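You operate a simulated robot arm through the tools that you are given. There is no shell and no other tool.

You are at the controls of a simulated robot arm. One attempt, no reset.

JOB
Put the 1 kg weight plate on the levelling plate and level it.
Fine: free the yellow lever, centre both bubbles with the wheels of their colour, lock it again; leave the black wheel. Set down upright: black weight plate.

Only the result counts: the job must be done as asked and must still hold three seconds after the hand-in. Knocking over, shifting, dropping, spilling or breaking anything else fails it.

ROBOT AND FRAMES
A 6-joint arm with a two-finger gripper, fixed in place. Base frame: the origin is on the floor under the middle of its stand, x ahead of it, y to its left, z up. Lengths are in mm, angles in rad, forces in N, time in s.
It reaches about 1637 mm from its shoulder. Its first joint turns from -2.897 to 2.897 rad. Payload 3.43 kg.
The TCP is the grasp point between the finger pads, 20 mm short of the fingertips. In the tool frame z runs along the fingers and y along their closing line. The gripper opens to 190 mm; its body begins 248 mm behind the TCP.
Orientation is that of the tool frame in the base frame, as [roll, pitch, yaw] about the fixed x, y, z axes, in that order (R = Rz(yaw) Ry(pitch) Rx(roll)). With the fingers straight down and closing along the base's y, the tool's x points along the base's -x, its y along +y and its z along -z.

CONTROLS
- The arm moves only by the tool servo_tool. Its argument "rows" is a list of rows, each a list of 6 numbers: the shift along the tool's x, y, z in cm, then the turn, a rotation vector about the tool's x, y, z in degrees. In form: [[x, y, z, wx, wy, wz], ...]. A call has 1 to 20 rows; each row shifts and turns the commanded pose from where the row before left it, along the tool's axes as they then stand. "jaw" is the opening, from 0 (shut) to 1 (fully open), set as the call begins (left out, the last holds). A row lasts 0.2 s, in which the tool goes at most 50 mm and 0.15 rad; a call with a longer step from one row to the next is refused whole, and so is a gripper value outside its range. Where a pose cannot be reached the arm comes as near as it can. A force on the tool above 40 N (or 10 N above the force at the start of the call, whichever is more), or a blocked arm, ends the call early, and 0.2 s more pass. The fingers move at their own pace (about 45 mm/s each) and stop on an object; they squeeze with about 40 N. The grip force told is the motor's: it shows also when the fingers shut on nothing. Time passes only in rows, and 0.2 s behind the last, so rows that do not move let the fingers close. The reply holds the time, the measured pose of the TCP, the force on the tool along the base axes, the opening and the grip force, in the units named above and with some noise, with the torque about the TCP (base axes, N m) and any sound that the robot's microphone picked up.
- Cameras (640 x 400 px; columns grow to the right, rows downward): "scene" is fixed at [53, -506.2, 1651.2]; the picture's right is [0.77, -0.64, 0.00], its down [-0.25, -0.30, -0.92] and it looks along [0.59, 0.71, -0.39] (base axes); focal length 347 px, centre (320, 200). "wrist" rides on the gripper at [70, -8, -288] in the tool frame; the picture's right is [0.12, 0.99, 0.00], its down [-0.96, 0.12, -0.25] and it looks along [-0.25, 0.03, 0.97] (tool axes); focal length 261 px, centre (320, 200). There is no depth. A picture from a camera that has moved, and an enlarged one, comes with that camera's place and axes in the base frame and with its lens. The place of the scene camera against the robot may be out by one fixed shift of up to 18 mm in any direction.
- snapshot(camera): a new picture of that camera. It takes no simulated time.
- lift_body(by): slides the trunk up (or, below 0, down) by that many mm; the arm rides with it, the base frame stays. It gives what a move gives, with no picture.
- zoom(camera, box): a new picture of the part [left, top, right, bottom] of that camera's present view, enlarged. It takes no simulated time.
- hand_in(): hands the job in; it is judged then, once.

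Places have to be worked out from the pictures, the camera data and where the tool is seen. Open the gripper and draw the arm clear of the work before you hand the job in, unless the task says otherwise.

The tools are called after ">>>" as a command line: name --pt "numbers of a row" for each row, then --argument value for the rest, lists and objects as JSON in quotes. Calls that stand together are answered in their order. servo_tool: Moves the arm, as the interface text tells. Its arguments: {"type":"object","properties":{"rows":{"type":"array","items":{"type":"array","items":{"type":"number"}}},"jaw":{"type":"number"}},"required":["rows"]} The other tools are called the same way: lift_body (by) moves the trunk up or down; snapshot (camera) takes a picture; zoom (camera, box) takes an enlarged picture of a part of a camera's view; hand_in () hands the job in.

At the start:

```text
time_s: 0.0
position: [438.7, 393.8, 1262.9]
ee_rot: [-3.141, 0.002, -3.141]
ft_force: [0.7, -0.3, -0.2]
moment: [-0.01, -0.03, 0.02]
opening: 189.9
grip_force: 0.0
trunk travel left (down, up): [-175.0, 65.0]
```

scene: 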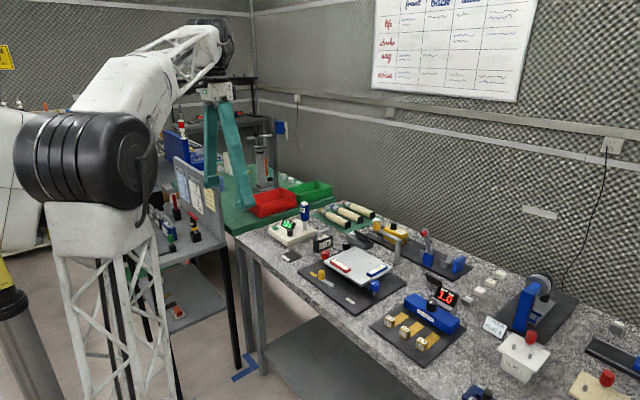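
wrist: 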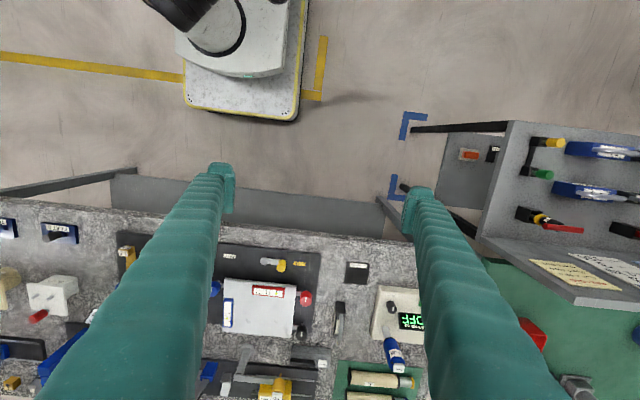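

I'll look closer at the levelling plate and its surroundings before moving.

>>> zoom --camera "scene" --box '[270, 210, 430, 310]'

>>> zoom --camera "wrist" --box '[200, 230, 440, 380]'

>>> zoom --camera "scene" --box '[360, 250, 640, 400]'

```text
4.00 times, centred on (350, 260) of scene
camera zoom: at [53.0, -506.2, 1651.2], right [0.77, -0.64, 0.0], down [-0.25, -0.3, -0.92], along [0.59, 0.71, -0.39], focal length 1386 px, centre (200, -40)
```

zoom: 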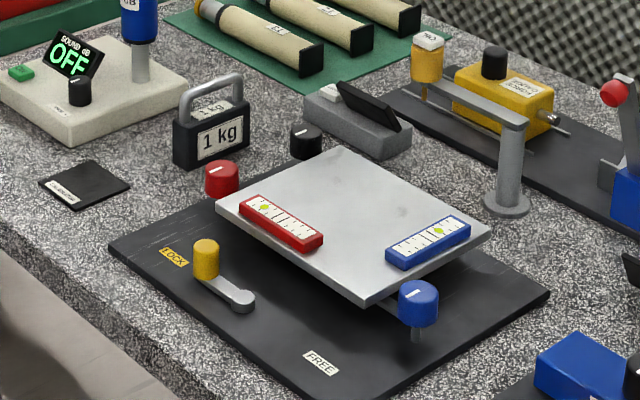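

```text
2.67 times, centred on (320, 305) of wrist
camera zoom: at [368.3, 384.9, 1551.0], right [-0.12, 0.99, 0.0], down [0.96, 0.12, 0.25], along [0.25, 0.03, -0.97], focal length 695 px, centre (320, -80)
```

zoom: 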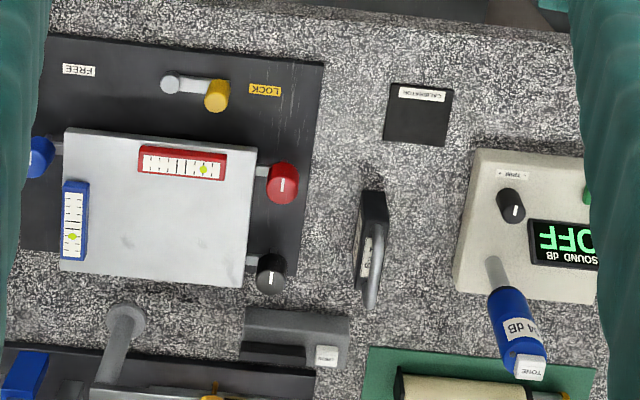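

```text
2.29 times, centred on (500, 325) of scene
camera zoom: at [53.0, -506.2, 1651.2], right [0.77, -0.64, 0.0], down [-0.25, -0.3, -0.92], along [0.59, 0.71, -0.39], focal length 792 px, centre (-91, -86)
```

zoom: 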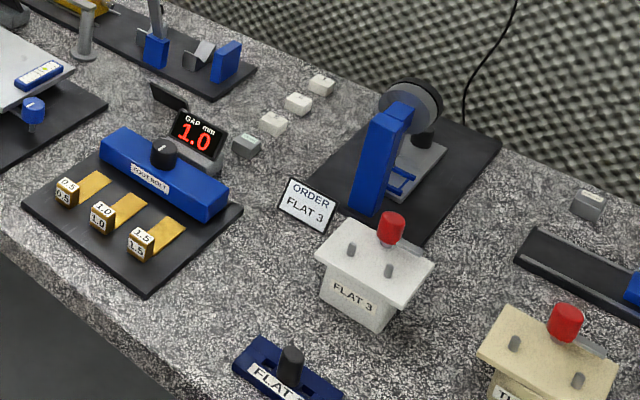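

The levelling plate sits at roughly x≈780, y≈340, with the lever at LOCK and the 1 kg weight just beyond on +y. I'll move the tool over at this safe height so that the wrist camera looks at the plate more directly.

>>> servo_tool --pt "-3 -0.5 0 0 0 0" --pt "-3 -0.5 0 0 0 0" --pt "-3 -0.5 0 0 0 0" --pt "-3 -0.5 0 0 0 0" --pt "-3 -0.5 0 0 0 0" --pt "-3 -0.5 0 0 0 0" --pt "-2 0 0 0 0 0" --pt "0 0 0 0 0 0" --jaw 1

>>> snapshot --camera "wrist"

>>> snapshot --camera "scene"

```text
time_s: 1.8
position: [637.9, 363.2, 1261.8]
ee_rot: [-3.141, 0.0, 3.141]
ft_force: [0.3, -0.1, -0.8]
moment: [-0.01, 0.04, 0.0]
opening: 190.1
grip_force: 0.1
trunk travel left (down, up): [-175.0, 65.0]
```

```text
taken
camera wrist: at [568.2, 354.9, 1550.5], right [-0.12, 0.99, 0.0], down [0.96, 0.12, 0.25], along [0.25, 0.03, -0.97], focal length 261 px, centre (320, 200)
```

wrist: 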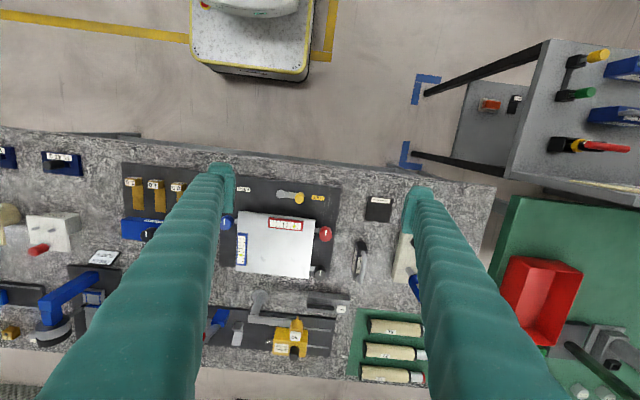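

```text
taken
```

scene: 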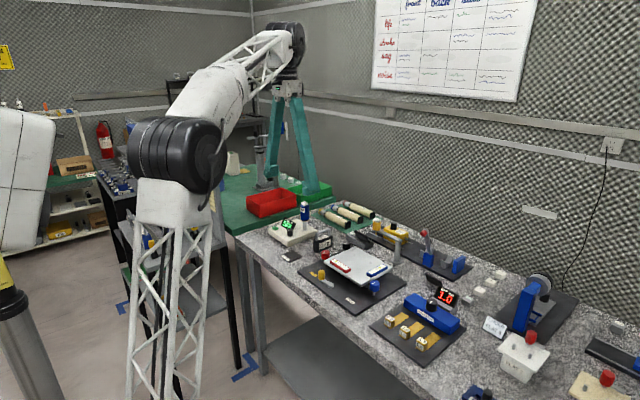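

>>> zoom --camera "wrist" --box '[210, 170, 410, 295]'

>>> zoom --camera "wrist" --box '[310, 180, 410, 290]'

```text
3.20 times, centred on (310, 232) of wrist
camera zoom: at [568.2, 354.9, 1550.5], right [-0.12, 0.99, 0.0], down [0.96, 0.12, 0.25], along [0.25, 0.03, -0.97], focal length 834 px, centre (352, 96)
```

zoom: 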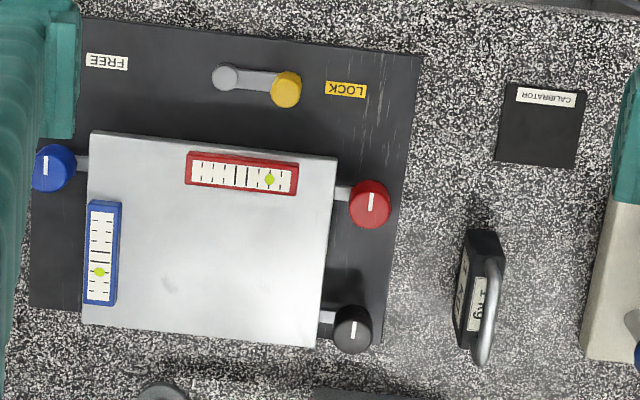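

```text
3.64 times, centred on (360, 235) of wrist
camera zoom: at [568.2, 354.9, 1550.5], right [-0.12, 0.99, 0.0], down [0.96, 0.12, 0.25], along [0.25, 0.03, -0.97], focal length 948 px, centre (174, 73)
```

zoom: 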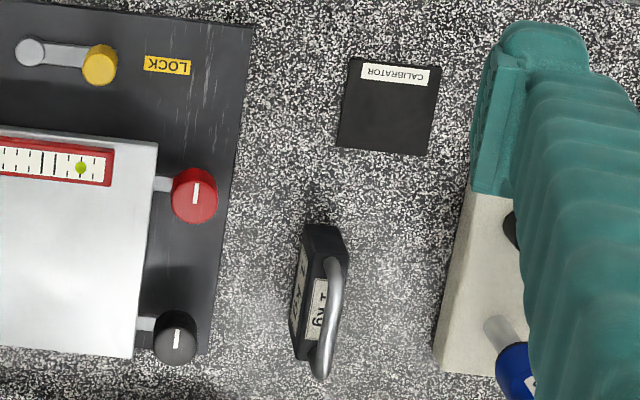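

The stage is aligned with the base axes; the red wheel top is near (820, 400, 918), the table near z≈865, and the weight near (890, 505). I'll bring the camera above the weight for a better fix.

>>> servo_tool --pt "-2.5 1.75 1.4 0 0 0" --pt "-2.5 1.75 1.4 0 0 0" --pt "-2.5 1.75 1.4 0 0 0" --pt "-2.5 1.75 1.4 0 0 0" --pt "-2.5 1.75 1.4 0 0 0" --pt "-2.5 1.75 1.4 0 0 0" --pt "-2.5 1.75 1.4 0 0 0" --pt "-2.5 1.75 1.4 0 0 0" --pt "0 0 0 0 0 0"

>>> snapshot --camera "wrist"

>>> snapshot --camera "scene"

```text
time_s: 3.8
position: [838.6, 504.5, 1148.6]
ee_rot: [-3.141, 0.0, -3.141]
ft_force: [-0.2, 0.8, 0.3]
moment: [-0.06, 0.07, 0.01]
opening: 190.2
grip_force: 0.1
trunk travel left (down, up): [-175.0, 65.0]
```

```text
taken
camera wrist: at [768.8, 496.5, 1437.6], right [-0.12, 0.99, 0.0], down [0.96, 0.12, 0.25], along [0.25, 0.03, -0.97], focal length 261 px, centre (320, 200)
```

wrist: 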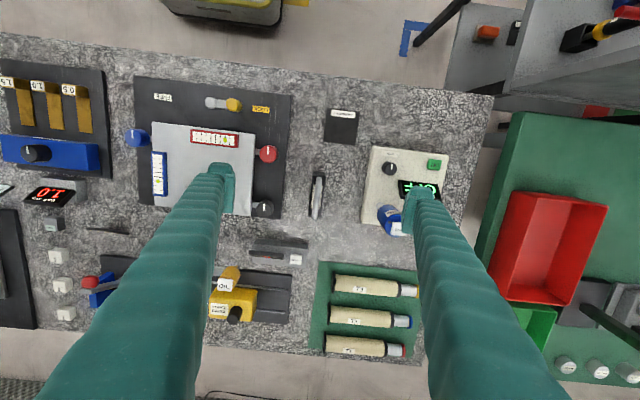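

```text
taken
```

scene: 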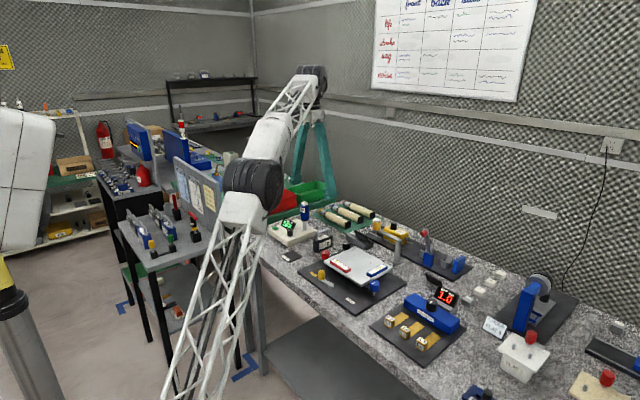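

>>> zoom --camera "wrist" --box '[270, 150, 370, 230]'

>>> zoom --camera "scene" --box '[290, 215, 370, 265]'

```text
5.00 times, centred on (320, 190) of wrist
camera zoom: at [768.8, 496.5, 1437.6], right [-0.12, 0.99, 0.0], down [0.96, 0.12, 0.25], along [0.25, 0.03, -0.97], focal length 1303 px, centre (320, 250)
```

zoom: 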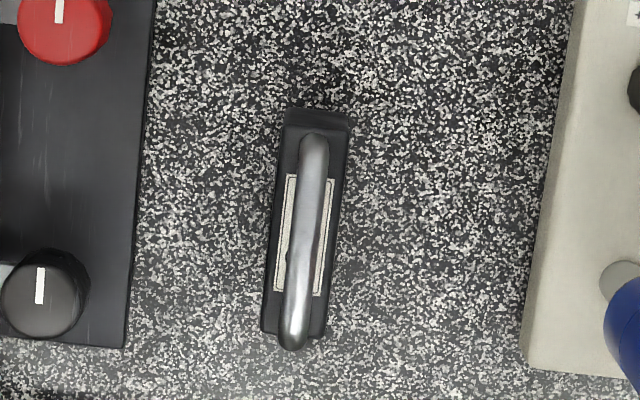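

```text
8.00 times, centred on (330, 240) of scene
camera zoom: at [53.0, -506.2, 1651.2], right [0.77, -0.64, 0.0], down [-0.25, -0.3, -0.92], along [0.59, 0.71, -0.39], focal length 2772 px, centre (240, -120)
```

zoom: 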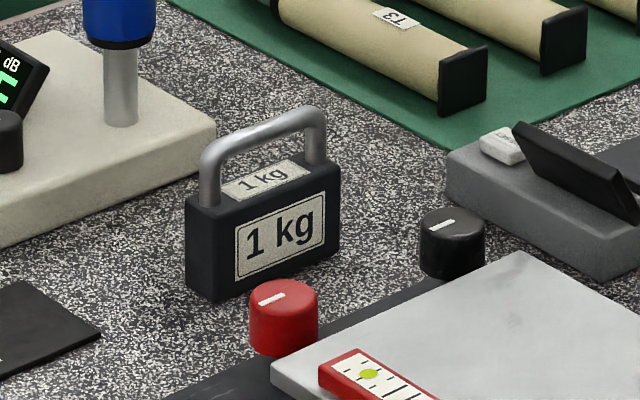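

The weight is aligned with the base axes (handle along x, about 25 mm thick along y), centred near (896, 505), box top near z≈912. I'll narrow the jaw to about 70 mm, move over it and go partway down for a check.

>>> servo_tool --pt "-2 0 0 0 0 0" --pt "-2 0 0 0 0 0" --pt "-1.75 0 0 0 0 0" --pt "0 0 2 0 0 0" --pt "0 0 2 0 0 0" --pt "0 0 2 0 0 0" --pt "0 0 2 0 0 0" --pt "0 0 2 0 0 0" --pt "0 0 1 0 0 0" --pt "0 0 0 0 0 0" --jaw 0.37

>>> snapshot --camera "wrist"

>>> zoom --camera "scene" --box '[270, 140, 430, 260]'

```text
time_s: 6.0
position: [883.8, 495.5, 1025.5]
ee_rot: [3.141, 0.0, -3.141]
ft_force: [-1.1, -0.6, -0.1]
moment: [-0.02, -0.03, 0.0]
opening: 70.0
grip_force: 0.0
out of reach, approached as far as the arm can: row 2, 3
trunk travel left (down, up): [-175.0, 65.0]
```

```text
taken
camera wrist: at [813.5, 486.8, 1313.1], right [-0.12, 0.99, 0.0], down [0.96, 0.12, 0.25], along [0.25, 0.03, -0.97], focal length 261 px, centre (320, 200)
```

wrist: 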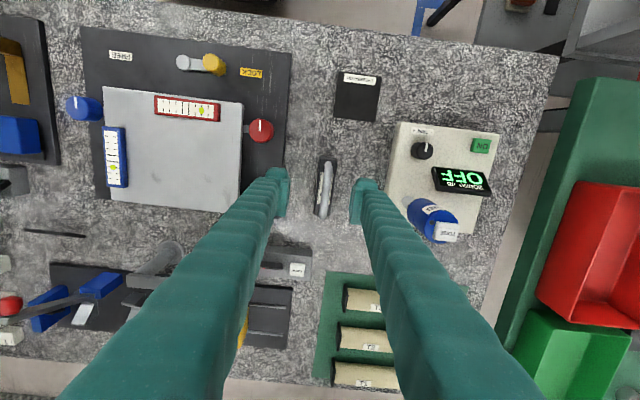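

```text
3.33 times, centred on (350, 200) of scene
camera zoom: at [53.0, -506.2, 1651.2], right [0.77, -0.64, 0.0], down [-0.25, -0.3, -0.92], along [0.59, 0.71, -0.39], focal length 1155 px, centre (220, 200)
```

zoom: 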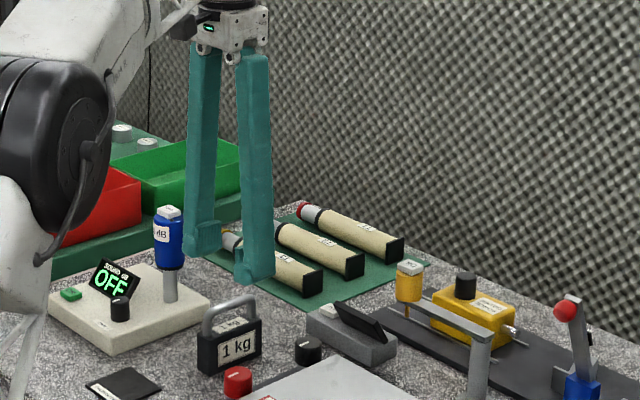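

Out of reach clipped the pose a bit at height; now at (884, 495.5, 1025). The weight's handle still computes to about (895, 505), so I correct x/y at this lower height and descend a little.

>>> servo_tool --pt "-0.6 0.5 0.5 0 0 0" --pt "-0.6 0.45 0.5 0 0 0" --pt "0 0 1 0 0 0" --pt "0 0 1 0 0 0" --pt "0 0 1 0 0 0" --pt "0 0 0 0 0 0"

>>> snapshot --camera "wrist"

>>> zoom --camera "scene" --box '[290, 190, 370, 260]'

```text
time_s: 7.4
position: [893.6, 505.0, 985.6]
ee_rot: [3.141, 0.001, -3.141]
ft_force: [-0.3, -0.2, 0.2]
moment: [0.02, 0.0, 0.01]
opening: 70.3
grip_force: 0.0
trunk travel left (down, up): [-175.0, 65.0]
```

```text
taken
camera wrist: at [824.5, 496.3, 1273.6], right [-0.12, 0.99, 0.0], down [0.96, 0.12, 0.25], along [0.25, 0.03, -0.97], focal length 261 px, centre (320, 200)
```

wrist: 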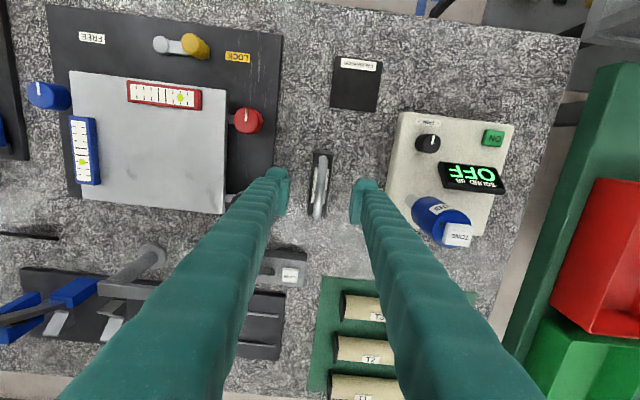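

```text
5.71 times, centred on (330, 225) of scene
camera zoom: at [53.0, -506.2, 1651.2], right [0.77, -0.64, 0.0], down [-0.25, -0.3, -0.92], along [0.59, 0.71, -0.39], focal length 1980 px, centre (263, 57)
```

zoom: 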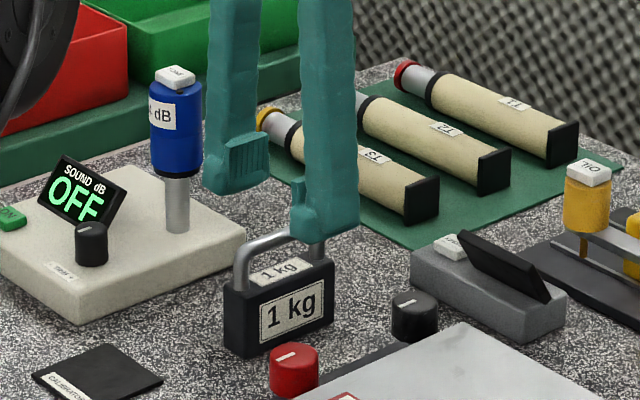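

>>> zoom --camera "wrist" --box '[260, 140, 380, 230]'

>>> zoom --camera "wrist" --box '[20, 20, 290, 220]'

```text
4.44 times, centred on (320, 185) of wrist
camera zoom: at [824.5, 496.3, 1273.6], right [-0.12, 0.99, 0.0], down [0.96, 0.12, 0.25], along [0.25, 0.03, -0.97], focal length 1158 px, centre (320, 267)
```

zoom: 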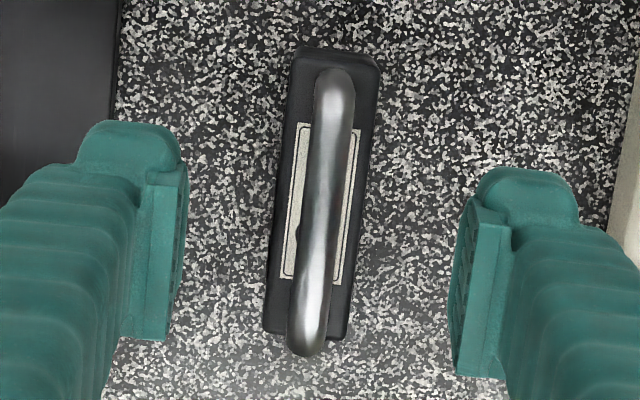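

```text
2.00 times, centred on (155, 120) of wrist
camera zoom: at [824.5, 496.3, 1273.6], right [-0.12, 0.99, 0.0], down [0.96, 0.12, 0.25], along [0.25, 0.03, -0.97], focal length 521 px, centre (650, 360)
```

zoom: 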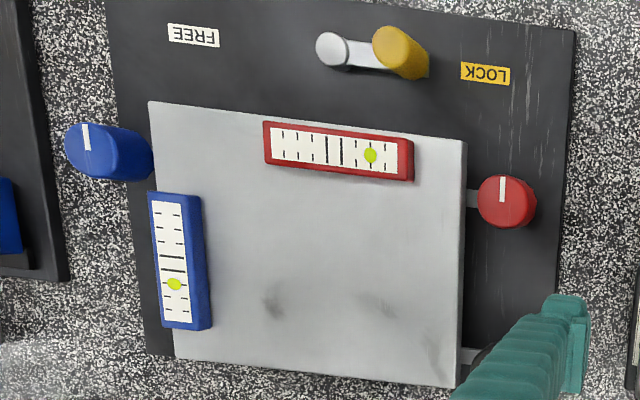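

Handle centre computes to about (892, 505), well centred between the pads. I descend about 80 mm so the pads straddle the weight's body (tips about 20 mm above the table).

>>> servo_tool --pt "0 0 1 0 0 0" --pt "0 0 1 0 0 0" --pt "0 0 1 0 0 0" --pt "0 0 1 0 0 0" --pt "0 0 1 0 0 0" --pt "0 0 1 0 0 0" --pt "0 0 1 0 0 0" --pt "0 0 1 0 0 0" --pt "0 0 0 0 0 0"

>>> snapshot --camera "wrist"

>>> zoom --camera "scene" --box '[290, 190, 370, 260]'

```text
time_s: 9.4
position: [893.6, 505.7, 905.3]
ee_rot: [3.14, -0.001, -3.14]
ft_force: [-0.3, 0.1, -0.4]
moment: [0.01, -0.01, 0.03]
opening: 70.1
grip_force: 0.0
trunk travel left (down, up): [-175.0, 65.0]
```

```text
taken
camera wrist: at [824.3, 496.7, 1193.7], right [-0.12, 0.99, 0.0], down [0.96, 0.12, 0.25], along [0.25, 0.03, -0.97], focal length 261 px, centre (320, 200)
```

wrist: 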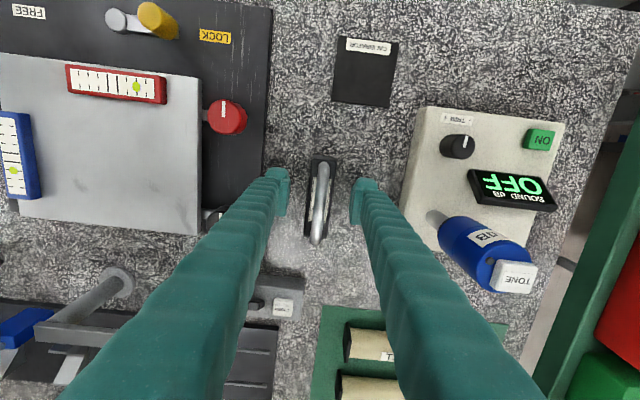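

```text
5.71 times, centred on (330, 225) of scene
camera zoom: at [53.0, -506.2, 1651.2], right [0.77, -0.64, 0.0], down [-0.25, -0.3, -0.92], along [0.59, 0.71, -0.39], focal length 1980 px, centre (263, 57)
```

zoom: 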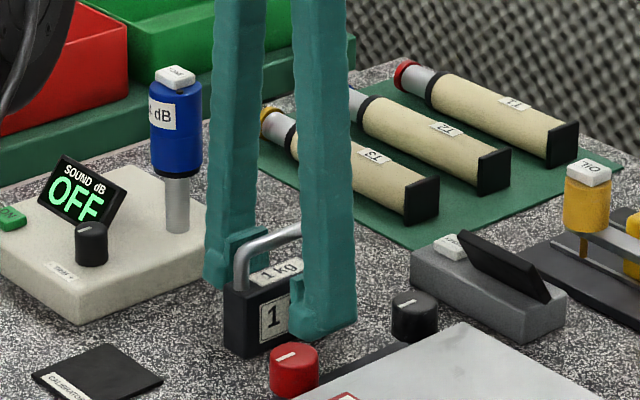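

The pads straddle the body of the weight with even clearance. I close the jaw and wait for the grip to settle.

>>> servo_tool --pt "0 0 0 0 0 0" --pt "0 0 0 0 0 0" --pt "0 0 0 0 0 0" --pt "0 0 0 0 0 0" --pt "0 0 0 0 0 0" --pt "0 0 0 0 0 0" --jaw 0

>>> snapshot --camera "wrist"

```text
time_s: 10.8
position: [893.7, 505.5, 906.5]
ee_rot: [3.14, -0.001, -3.141]
ft_force: [-1.3, -2.8, -0.3]
moment: [-0.05, 0.06, 0.03]
opening: 27.0
grip_force: 39.7
trunk travel left (down, up): [-175.0, 65.0]
```

```text
taken
camera wrist: at [824.4, 496.3, 1193.8], right [-0.12, 0.99, 0.0], down [0.96, 0.12, 0.25], along [0.25, 0.03, -0.97], focal length 261 px, centre (320, 200)
```

wrist: 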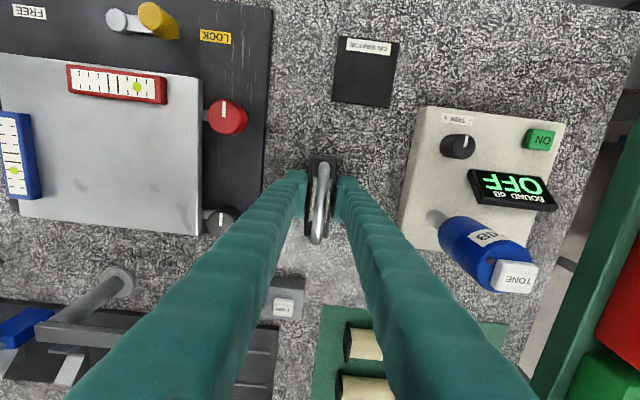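

The jaw stopped at 27 mm with a 40 N grip, so the weight is held. I lift it straight up 100 mm.

>>> servo_tool --pt "0 0 -0.5 0 0 0" --pt "0 0 -1 0 0 0" --pt "0 0 -1.5 0 0 0" --pt "0 0 -2 0 0 0" --pt "0 0 -2 0 0 0" --pt "0 0 -2 0 0 0" --pt "0 0 -1 0 0 0" --pt "0 0 0 0 0 0"

>>> snapshot --camera "wrist"

>>> zoom --camera "scene" --box '[270, 180, 430, 300]'

```text
time_s: 12.6
position: [894.7, 505.2, 1003.4]
ee_rot: [3.141, 0.001, 3.141]
ft_force: [-0.4, -0.8, -9.6]
moment: [-0.01, 0.0, 0.01]
opening: 27.1
grip_force: 40.0
trunk travel left (down, up): [-175.0, 65.0]
```

```text
taken
camera wrist: at [824.4, 495.9, 1293.9], right [-0.12, 0.99, 0.0], down [0.96, 0.12, 0.25], along [0.24, 0.03, -0.97], focal length 261 px, centre (320, 200)
```

wrist: 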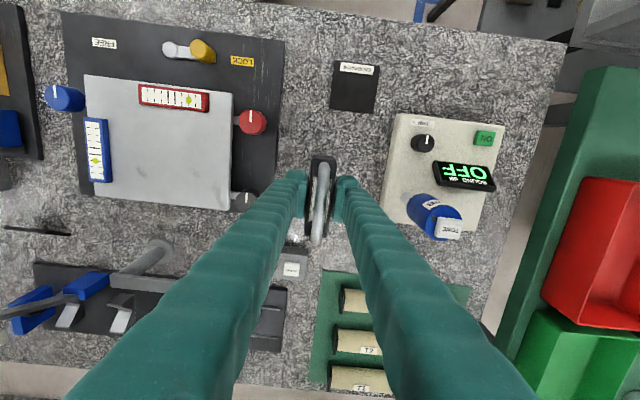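

```text
3.33 times, centred on (350, 240) of scene
camera zoom: at [53.0, -506.2, 1651.2], right [0.77, -0.64, 0.0], down [-0.25, -0.3, -0.92], along [0.59, 0.71, -0.39], focal length 1155 px, centre (220, 67)
```

zoom: 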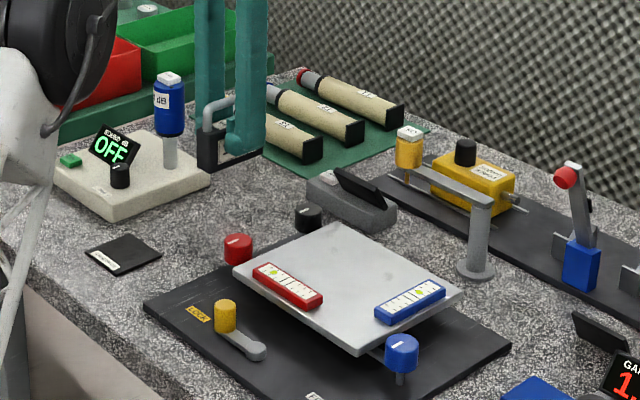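

The weight hangs free (-9.6 N). The stage plate computes to x 788–954, y 171–370, top at about z≈910. I carry the weight over to about (880, 280), between the vials and clear of them.

>>> servo_tool --pt "0 -0.5 -0.5 0 0 0" --pt "0.1 -1.5 -0.5 0 0 0" --pt "0.2 -2.5 0 0 0 0" --pt "0.2 -2.5 0 0 0 0" --pt "0.2 -2.5 0 0 0 0" --pt "0.2 -2.5 0 0 0 0" --pt "0.2 -2.5 0 0 0 0" --pt "0.2 -2.5 0 0 0 0" --pt "0.2 -2.5 0 0 0 0" --pt "0.1 -2 0 0 0 0" --pt "0 -1 0 0 0 0" --pt "0 0 0 0 0 0" --pt "0 0 0 0 0 0"

>>> snapshot --camera "wrist"

>>> zoom --camera "scene" --box '[270, 180, 430, 300]'

```text
time_s: 15.4
position: [879.0, 280.3, 1012.1]
ee_rot: [-3.141, 0.001, -3.141]
ft_force: [0.5, 0.3, -10.6]
moment: [-0.02, 0.01, -0.01]
opening: 26.8
grip_force: 40.0
trunk travel left (down, up): [-175.0, 65.0]
```

```text
taken
camera wrist: at [809.2, 271.4, 1302.4], right [-0.12, 0.99, 0.0], down [0.96, 0.12, 0.25], along [0.25, 0.03, -0.97], focal length 261 px, centre (320, 200)
```

wrist: 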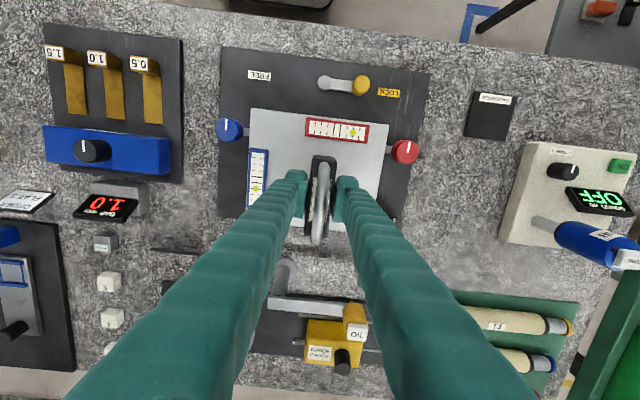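

```text
3.33 times, centred on (350, 240) of scene
camera zoom: at [53.0, -506.2, 1651.2], right [0.77, -0.64, 0.0], down [-0.25, -0.3, -0.92], along [0.59, 0.71, -0.39], focal length 1155 px, centre (220, 67)
```

zoom: 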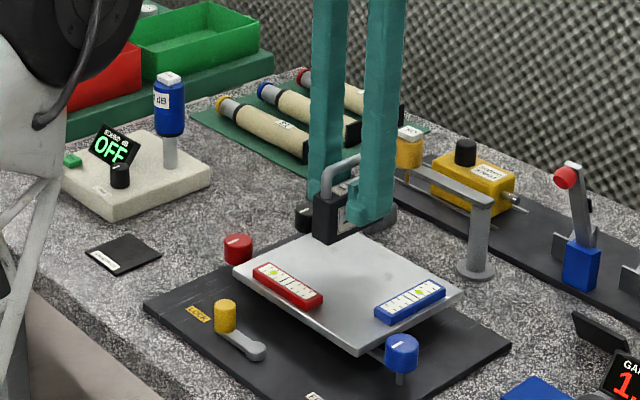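

>>> zoom --camera "wrist" --box '[200, 40, 440, 240]'

>>> zoom --camera "scene" --box '[310, 225, 410, 300]'

```text
2.00 times, centred on (320, 140) of wrist
camera zoom: at [809.2, 271.4, 1302.4], right [-0.12, 0.99, 0.0], down [0.96, 0.12, 0.25], along [0.25, 0.03, -0.97], focal length 521 px, centre (320, 320)
```

zoom: 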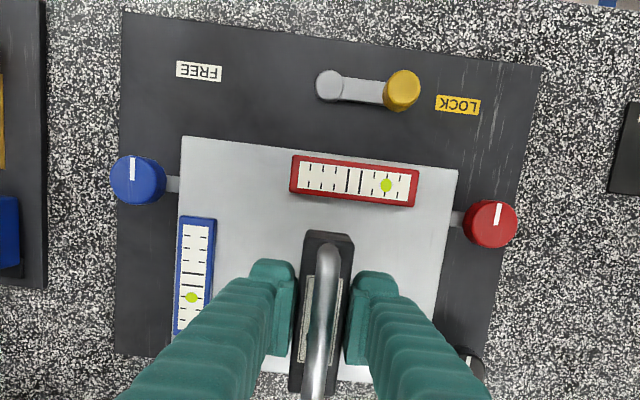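

```text
5.33 times, centred on (360, 262) of scene
camera zoom: at [53.0, -506.2, 1651.2], right [0.77, -0.64, 0.0], down [-0.25, -0.3, -0.92], along [0.59, 0.71, -0.39], focal length 1848 px, centre (107, -133)
```

zoom: 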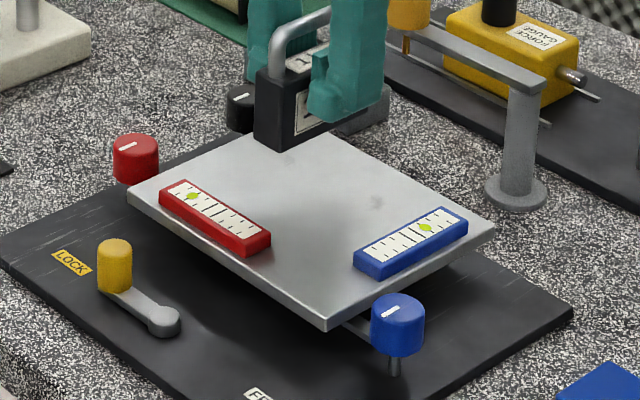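

Weight is centred over the free area of the plate, clear of both vials. I lower 50 mm first, then creep down feeling for contact.

>>> servo_tool --pt "0 0 0.5 0 0 0" --pt "0 0 1 0 0 0" --pt "0 0 1 0 0 0" --pt "0 0 1 0 0 0" --pt "0 0 0.7 0 0 0" --pt "0 0 0.5 0 0 0" --pt "0 0 0.2 0 0 0" --pt "0 0 0 0 0 0"

>>> zoom --camera "scene" --box '[310, 225, 410, 300]'

>>> snapshot --camera "wrist"

```text
time_s: 17.2
position: [878.2, 280.6, 965.0]
ee_rot: [3.14, -0.001, 3.141]
ft_force: [-0.2, 0.4, -9.5]
moment: [-0.01, -0.01, 0.0]
opening: 26.8
grip_force: 39.7
trunk travel left (down, up): [-175.0, 65.0]
```

```text
5.33 times, centred on (360, 262) of scene
camera zoom: at [53.0, -506.2, 1651.2], right [0.77, -0.64, 0.0], down [-0.25, -0.3, -0.92], along [0.59, 0.71, -0.39], focal length 1848 px, centre (107, -133)
```

zoom: 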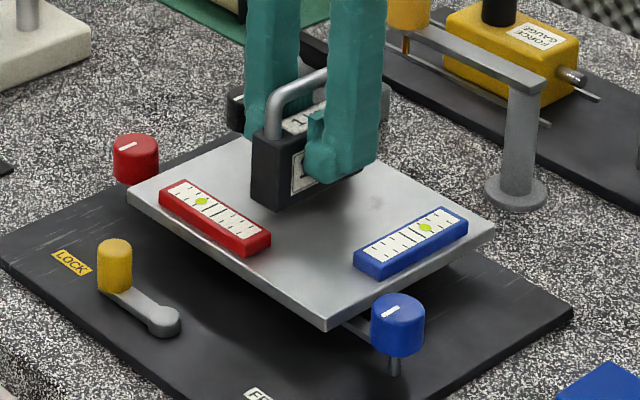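

```text
taken
camera wrist: at [808.7, 271.9, 1254.2], right [-0.12, 0.99, 0.0], down [0.96, 0.12, 0.25], along [0.25, 0.03, -0.97], focal length 261 px, centre (320, 200)
```

wrist: 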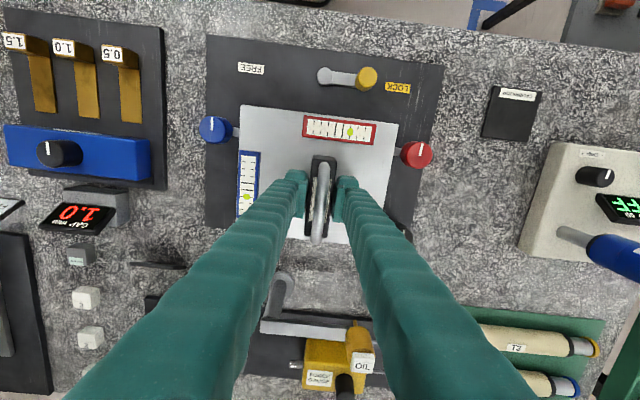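

Still hanging free at z=965. I lower by another 10 mm in 2 mm steps and check the force.

>>> servo_tool --pt "0 0 0.2 0 0 0" --pt "0 0 0.2 0 0 0" --pt "0 0 0.2 0 0 0" --pt "0 0 0.2 0 0 0" --pt "0 0 0.2 0 0 0" --pt "0 0 0 0 0 0"

>>> zoom --camera "scene" --box '[310, 225, 410, 300]'

```text
time_s: 18.6
position: [878.8, 281.1, 957.5]
ee_rot: [-3.14, 0.001, 3.141]
ft_force: [2.8, 2.1, 7.3]
moment: [0.02, 0.58, -0.05]
opening: 26.9
grip_force: 40.4
trunk travel left (down, up): [-175.0, 65.0]
```

```text
5.33 times, centred on (360, 262) of scene
camera zoom: at [53.0, -506.2, 1651.2], right [0.77, -0.64, 0.0], down [-0.25, -0.3, -0.92], along [0.59, 0.71, -0.39], focal length 1848 px, centre (107, -133)
```

zoom: 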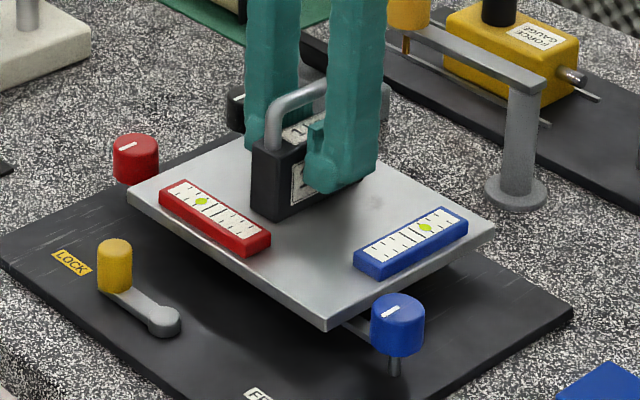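

Contact: the vertical force changed from -9.5 to +7.3 N, so the weight rests on the plate. I back off slightly and open the jaw to release it.

>>> servo_tool --pt "0 0 -0.05 0 0 0" --pt "0 0 0 0 0 0" --pt "0 0 0 0 0 0" --pt "0 0 0 0 0 0" --pt "0 0 0 0 0 0" --jaw 0.35

>>> snapshot --camera "wrist"

>>> zoom --camera "scene" --box '[310, 225, 410, 300]'

```text
time_s: 19.8
position: [878.4, 280.3, 957.1]
ee_rot: [3.14, -0.001, -3.141]
ft_force: [-0.1, 0.9, -0.7]
moment: [-0.04, -0.03, -0.02]
opening: 66.5
grip_force: 0.1
trunk travel left (down, up): [-175.0, 65.0]
```

```text
taken
camera wrist: at [808.3, 271.5, 1245.4], right [-0.12, 0.99, 0.0], down [0.96, 0.12, 0.25], along [0.25, 0.03, -0.97], focal length 261 px, centre (320, 200)
```

wrist: 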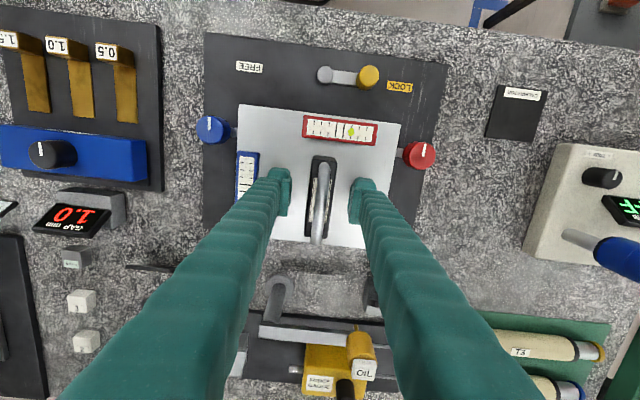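

```text
5.33 times, centred on (360, 262) of scene
camera zoom: at [53.0, -506.2, 1651.2], right [0.77, -0.64, 0.0], down [-0.25, -0.3, -0.92], along [0.59, 0.71, -0.39], focal length 1848 px, centre (107, -133)
```

zoom: 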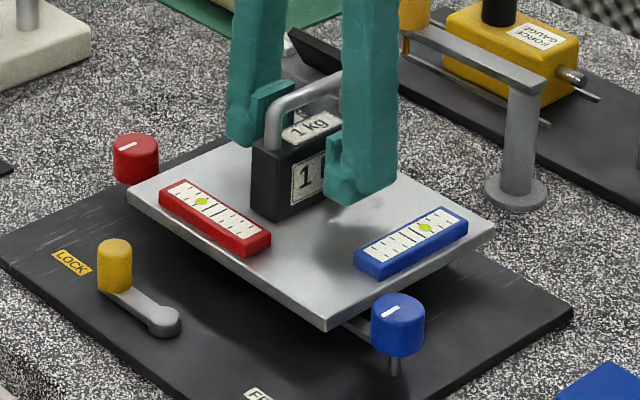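

The weight stands upright on its own on the plate. I raise the open fingers straight up past the handle and then look at the lever.

>>> servo_tool --pt "0 0 -1 0 0 0" --pt "0 0 -1.5 0 0 0" --pt "0 0 -2 0 0 0" --pt "0 0 -2 0 0 0" --pt "0 0 -2 0 0 0" --pt "0 0 -2 0 0 0" --pt "0 0 -1 0 0 0" --pt "0 0 0 0 0 0"

>>> snapshot --camera "wrist"

>>> zoom --camera "scene" --box '[310, 225, 410, 300]'

```text
time_s: 21.6
position: [877.5, 281.2, 1071.8]
ee_rot: [-3.14, 0.001, 3.142]
ft_force: [0.3, -0.1, -0.5]
moment: [0.04, 0.0, 0.0]
opening: 66.5
grip_force: 0.0
trunk travel left (down, up): [-175.0, 65.0]
```

```text
taken
camera wrist: at [807.5, 271.7, 1360.7], right [-0.12, 0.99, 0.0], down [0.96, 0.12, 0.25], along [0.25, 0.03, -0.97], focal length 261 px, centre (320, 200)
```

wrist: 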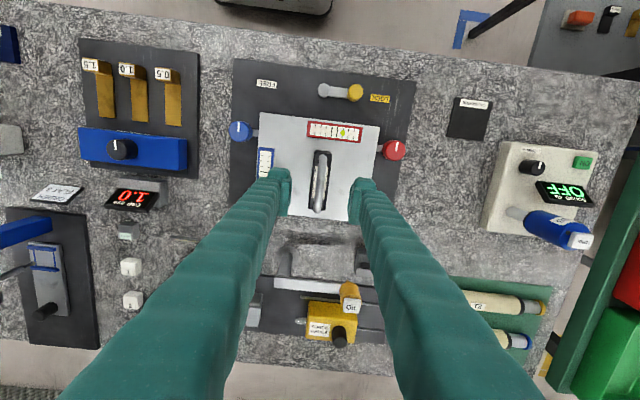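

```text
5.33 times, centred on (360, 262) of scene
camera zoom: at [53.0, -506.2, 1651.2], right [0.77, -0.64, 0.0], down [-0.25, -0.3, -0.92], along [0.59, 0.71, -0.39], focal length 1848 px, centre (107, -133)
```

zoom: 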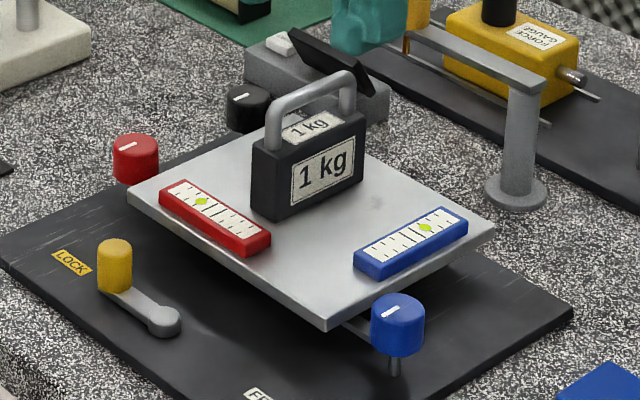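

The weight stands properly. Now I move toward the lever knob at about (739, 320), staying high, and look at it closely.

>>> servo_tool --pt "2 0.5 0 0 0 0" --pt "2.5 0.7 0 0 0 0" --pt "2.5 0.7 0 0 0 0" --pt "2.5 0.7 0 0 0 0" --pt "2.5 0.7 0 0 0 0" --pt "1.9 0.6 0 0 0 0" --pt "0 0 2 0 0 0" --pt "0 0 2 0 0 0" --pt "0 0 2 0 0 0" --pt "0 0 1 0 0 0" --pt "0 0 0 0 0 0"

>>> snapshot --camera "wrist"

>>> zoom --camera "wrist" --box '[220, 120, 420, 260]'

>>> zoom --camera "scene" --box '[290, 215, 410, 305]'

```text
time_s: 24.0
position: [739.4, 319.8, 1002.3]
ee_rot: [-3.141, 0.0, -3.141]
ft_force: [-0.7, -0.4, -0.1]
moment: [0.0, -0.02, -0.02]
opening: 66.6
grip_force: 0.0
trunk travel left (down, up): [-175.0, 65.0]
```

```text
taken
camera wrist: at [669.6, 310.1, 1290.4], right [-0.12, 0.99, 0.0], down [0.96, 0.12, 0.25], along [0.25, 0.03, -0.97], focal length 261 px, centre (320, 200)
```

wrist: 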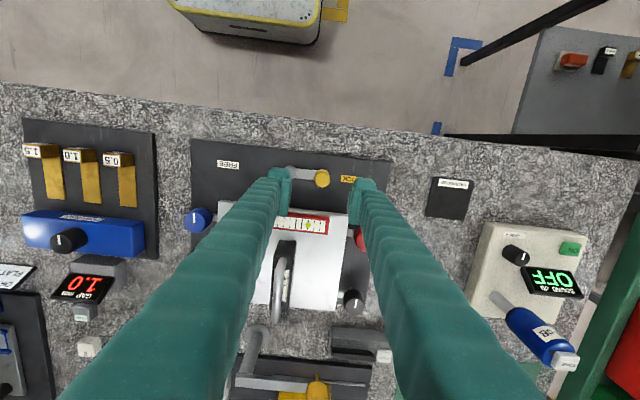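

```text
2.86 times, centred on (320, 190) of wrist
camera zoom: at [669.6, 310.1, 1290.4], right [-0.12, 0.99, 0.0], down [0.96, 0.12, 0.25], along [0.25, 0.03, -0.97], focal length 745 px, centre (320, 229)
```

zoom: 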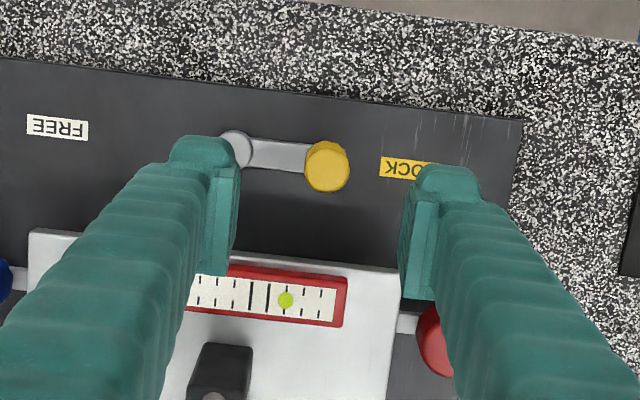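

```text
4.44 times, centred on (350, 260) of scene
camera zoom: at [53.0, -506.2, 1651.2], right [0.77, -0.64, 0.0], down [-0.25, -0.3, -0.92], along [0.59, 0.71, -0.39], focal length 1540 px, centre (187, -67)
```

zoom: 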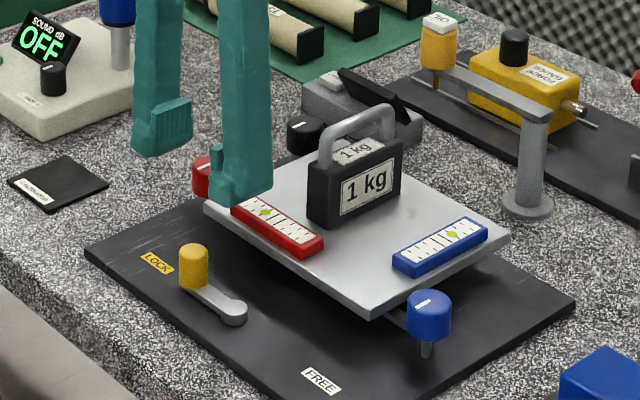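

The knob top computes to (736, 322, 902) and the pivot to (736, 269.5), so lever radius is ~52 mm. I line up and lower around the knob so the tips stay just above the lever arm.

>>> servo_tool --pt "0.34 0.19 1 0 0 0" --pt "0 0 1.5 0 0 0" --pt "0 0 1.5 0 0 0" --pt "0 0 1.5 0 0 0" --pt "0 0 1.5 0 0 0" --pt "0 0 1.3 0 0 0" --pt "0 0 1 0 0 0" --pt "0 0 0.4 0 0 0" --pt "0 0 0 0 0 0"

>>> zoom --camera "wrist" --box '[220, 120, 420, 260]'

>>> zoom --camera "scene" --box '[290, 215, 410, 305]'

```text
time_s: 26.0
position: [735.0, 322.7, 905.3]
ee_rot: [-3.141, 0.0, -3.142]
ft_force: [-1.0, 0.0, 0.3]
moment: [0.01, -0.01, 0.02]
opening: 66.7
grip_force: 0.0
trunk travel left (down, up): [-175.0, 65.0]
```

```text
2.86 times, centred on (320, 190) of wrist
camera zoom: at [665.5, 312.4, 1193.1], right [-0.12, 0.99, 0.0], down [0.96, 0.12, 0.25], along [0.25, 0.03, -0.97], focal length 745 px, centre (320, 229)
```

zoom: 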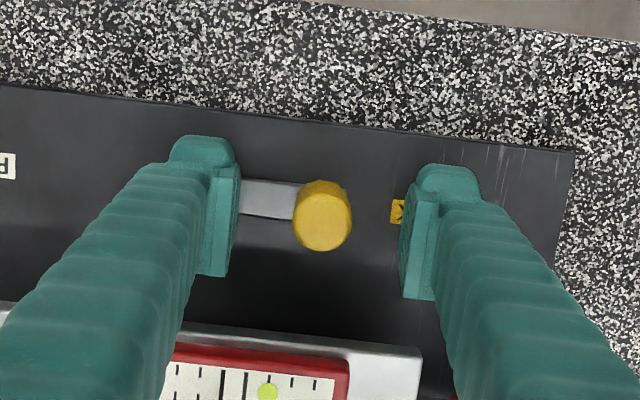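

```text
4.44 times, centred on (350, 260) of scene
camera zoom: at [53.0, -506.2, 1651.2], right [0.77, -0.64, 0.0], down [-0.25, -0.3, -0.92], along [0.59, 0.71, -0.39], focal length 1540 px, centre (187, -67)
```

zoom: 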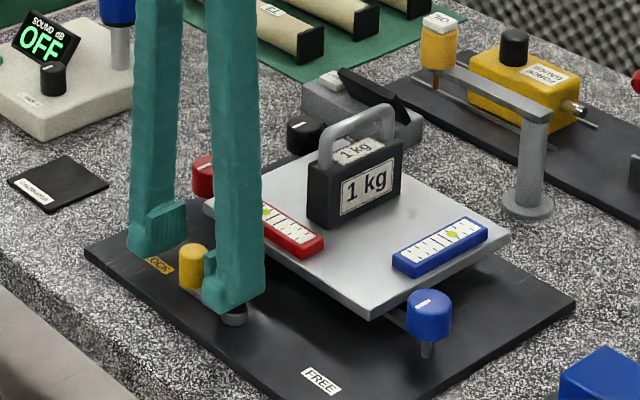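

The knob is centred between the pads (computed at (737, 322)). I close on it.

>>> servo_tool --pt "0 0 0 0 0 0" --pt "0 0 0 0 0 0" --pt "0 0 0 0 0 0" --pt "0 0 0 0 0 0" --pt "0 0 0 0 0 0" --jaw 0

>>> zoom --camera "wrist" --box '[220, 120, 420, 260]'

```text
time_s: 27.2
position: [735.8, 321.9, 904.0]
ee_rot: [-3.141, 0.0, -3.139]
ft_force: [0.7, 6.7, -1.5]
moment: [0.01, -0.05, 0.04]
opening: 22.5
grip_force: 44.9
trunk travel left (down, up): [-175.0, 65.0]
```

```text
2.86 times, centred on (320, 190) of wrist
camera zoom: at [665.5, 313.0, 1193.1], right [-0.12, 0.99, 0.0], down [0.96, 0.12, 0.25], along [0.25, 0.03, -0.97], focal length 745 px, centre (320, 229)
```

zoom: 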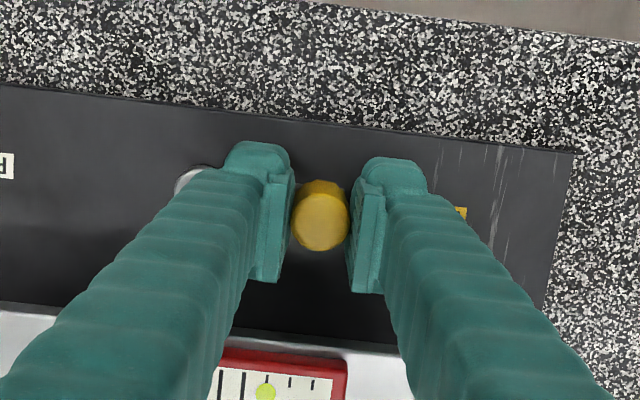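

Gripped at 22.5 mm. I test the lever by swinging it a few degrees away from the plate (via -x), rotating the tool with it about the pivot.

>>> servo_tool --pt "0.457 -0.02 0 0 0 -5" --pt "0.457 -0.02 0 0 0 -5" --pt "0.457 -0.02 0 0 0 -5" --pt "0 0 0 0 0 0"

>>> zoom --camera "scene" --box '[290, 215, 410, 305]'

>>> zoom --camera "wrist" --box '[220, 120, 420, 260]'

```text
time_s: 28.2
position: [721.7, 320.3, 904.9]
ee_rot: [3.141, 0.001, -2.879]
ft_force: [-6.7, 26.4, -1.8]
moment: [0.24, 0.1, -0.02]
opening: 22.6
grip_force: 45.0
trunk travel left (down, up): [-175.0, 65.0]
```

```text
4.44 times, centred on (350, 260) of scene
camera zoom: at [53.0, -506.2, 1651.2], right [0.77, -0.64, 0.0], down [-0.25, -0.3, -0.92], along [0.59, 0.71, -0.39], focal length 1540 px, centre (187, -67)
```

zoom: 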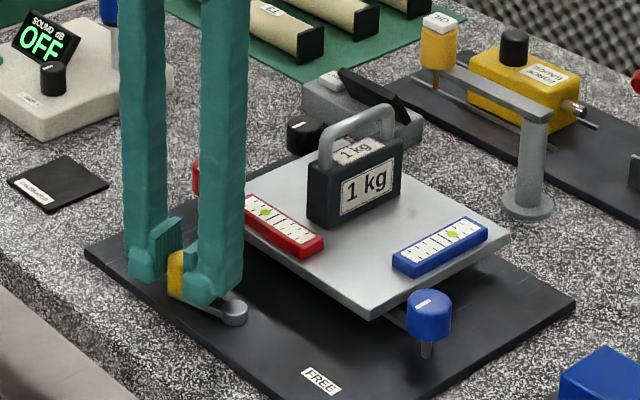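

```text
2.86 times, centred on (320, 190) of wrist
camera zoom: at [656.7, 293.2, 1193.1], right [-0.37, 0.93, 0.0], down [0.9, 0.36, 0.25], along [0.23, 0.09, -0.97], focal length 745 px, centre (320, 229)
```

zoom: 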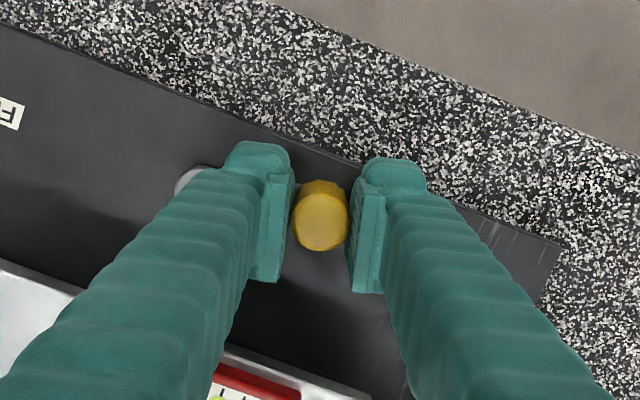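

The lever swings this way. There's a 26 N outward radial force, so the true arc lies a bit further out; I ease the tool outward 1 mm and read the force.

>>> servo_tool --pt "0 0.1 0 0 0 0" --pt "0 0 0 0 0 0"

```text
time_s: 28.8
position: [723.2, 320.5, 905.3]
ee_rot: [3.14, 0.0, -2.88]
ft_force: [-10.7, 25.7, -3.8]
moment: [0.1, 0.35, -0.16]
opening: 22.5
grip_force: 45.1
trunk travel left (down, up): [-175.0, 65.0]
```

>>> servo_tool --pt "0 0.15 0 0 0 0" --pt "0 0 0 0 0 0"

```text
time_s: 29.4
position: [722.5, 319.8, 904.2]
ee_rot: [-3.14, 0.001, -2.88]
ft_force: [-0.8, 5.1, -2.1]
moment: [-0.02, 0.16, 0.02]
opening: 22.4
grip_force: 45.6
trunk travel left (down, up): [-175.0, 65.0]
```

Force dropped to 5 N; the true radius is nearer 54 mm. I continue the arc with that radius for 25° and check.

>>> servo_tool --pt "0.471 -0.01 0 0 0 -5" --pt "0.471 -0.01 0 0 0 -5" --pt "0.471 -0.01 0 0 0 -5" --pt "0.471 -0.01 0 0 0 -5" --pt "0.471 -0.01 0 0 0 -5" --pt "0 0 0 0 0 0"

>>> zoom --camera "scene" --box '[290, 215, 410, 305]'

```text
time_s: 30.8
position: [701.0, 310.5, 904.8]
ee_rot: [3.141, -0.001, -2.442]
ft_force: [23.8, -27.8, -3.8]
moment: [-0.38, -0.07, 0.05]
opening: 22.3
grip_force: 45.3
trunk travel left (down, up): [-175.0, 65.0]
```

```text
4.44 times, centred on (350, 260) of scene
camera zoom: at [53.0, -506.2, 1651.2], right [0.77, -0.64, 0.0], down [-0.25, -0.3, -0.92], along [0.59, 0.71, -0.39], focal length 1540 px, centre (187, -67)
```

zoom: 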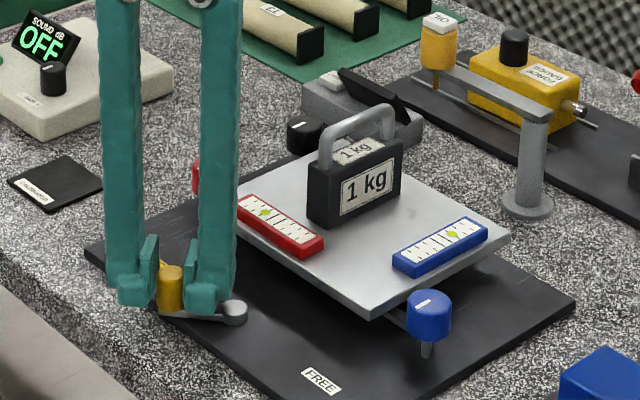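

Now the force is 37 N inward, so I went too far out. I ease in by 3 mm and read again.

>>> servo_tool --pt "0 -0.15 0 0 0 0" --pt "0 -0.15 0 0 0 0" --pt "0 0 0 0 0 0"

```text
time_s: 31.6
position: [701.9, 310.4, 905.3]
ee_rot: [3.141, -0.001, -2.442]
ft_force: [1.5, -8.2, -6.0]
moment: [-0.1, 0.08, -0.2]
opening: 22.2
grip_force: 44.6
trunk travel left (down, up): [-175.0, 65.0]
```

Force is small again. I continue another 20° with a 52 mm radius.

>>> servo_tool --pt "0.453 -0.03 0 0 0 -5" --pt "0.453 -0.03 0 0 0 -5" --pt "0.453 -0.03 0 0 0 -5" --pt "0.453 -0.03 0 0 0 -5" --pt "0 0 0 0 0 0"

```text
time_s: 32.8
position: [690.5, 295.6, 904.8]
ee_rot: [3.139, -0.001, -2.092]
ft_force: [-32.2, 21.8, -9.5]
moment: [0.58, -0.02, 0.15]
opening: 22.5
grip_force: 45.4
trunk travel left (down, up): [-175.0, 65.0]
```

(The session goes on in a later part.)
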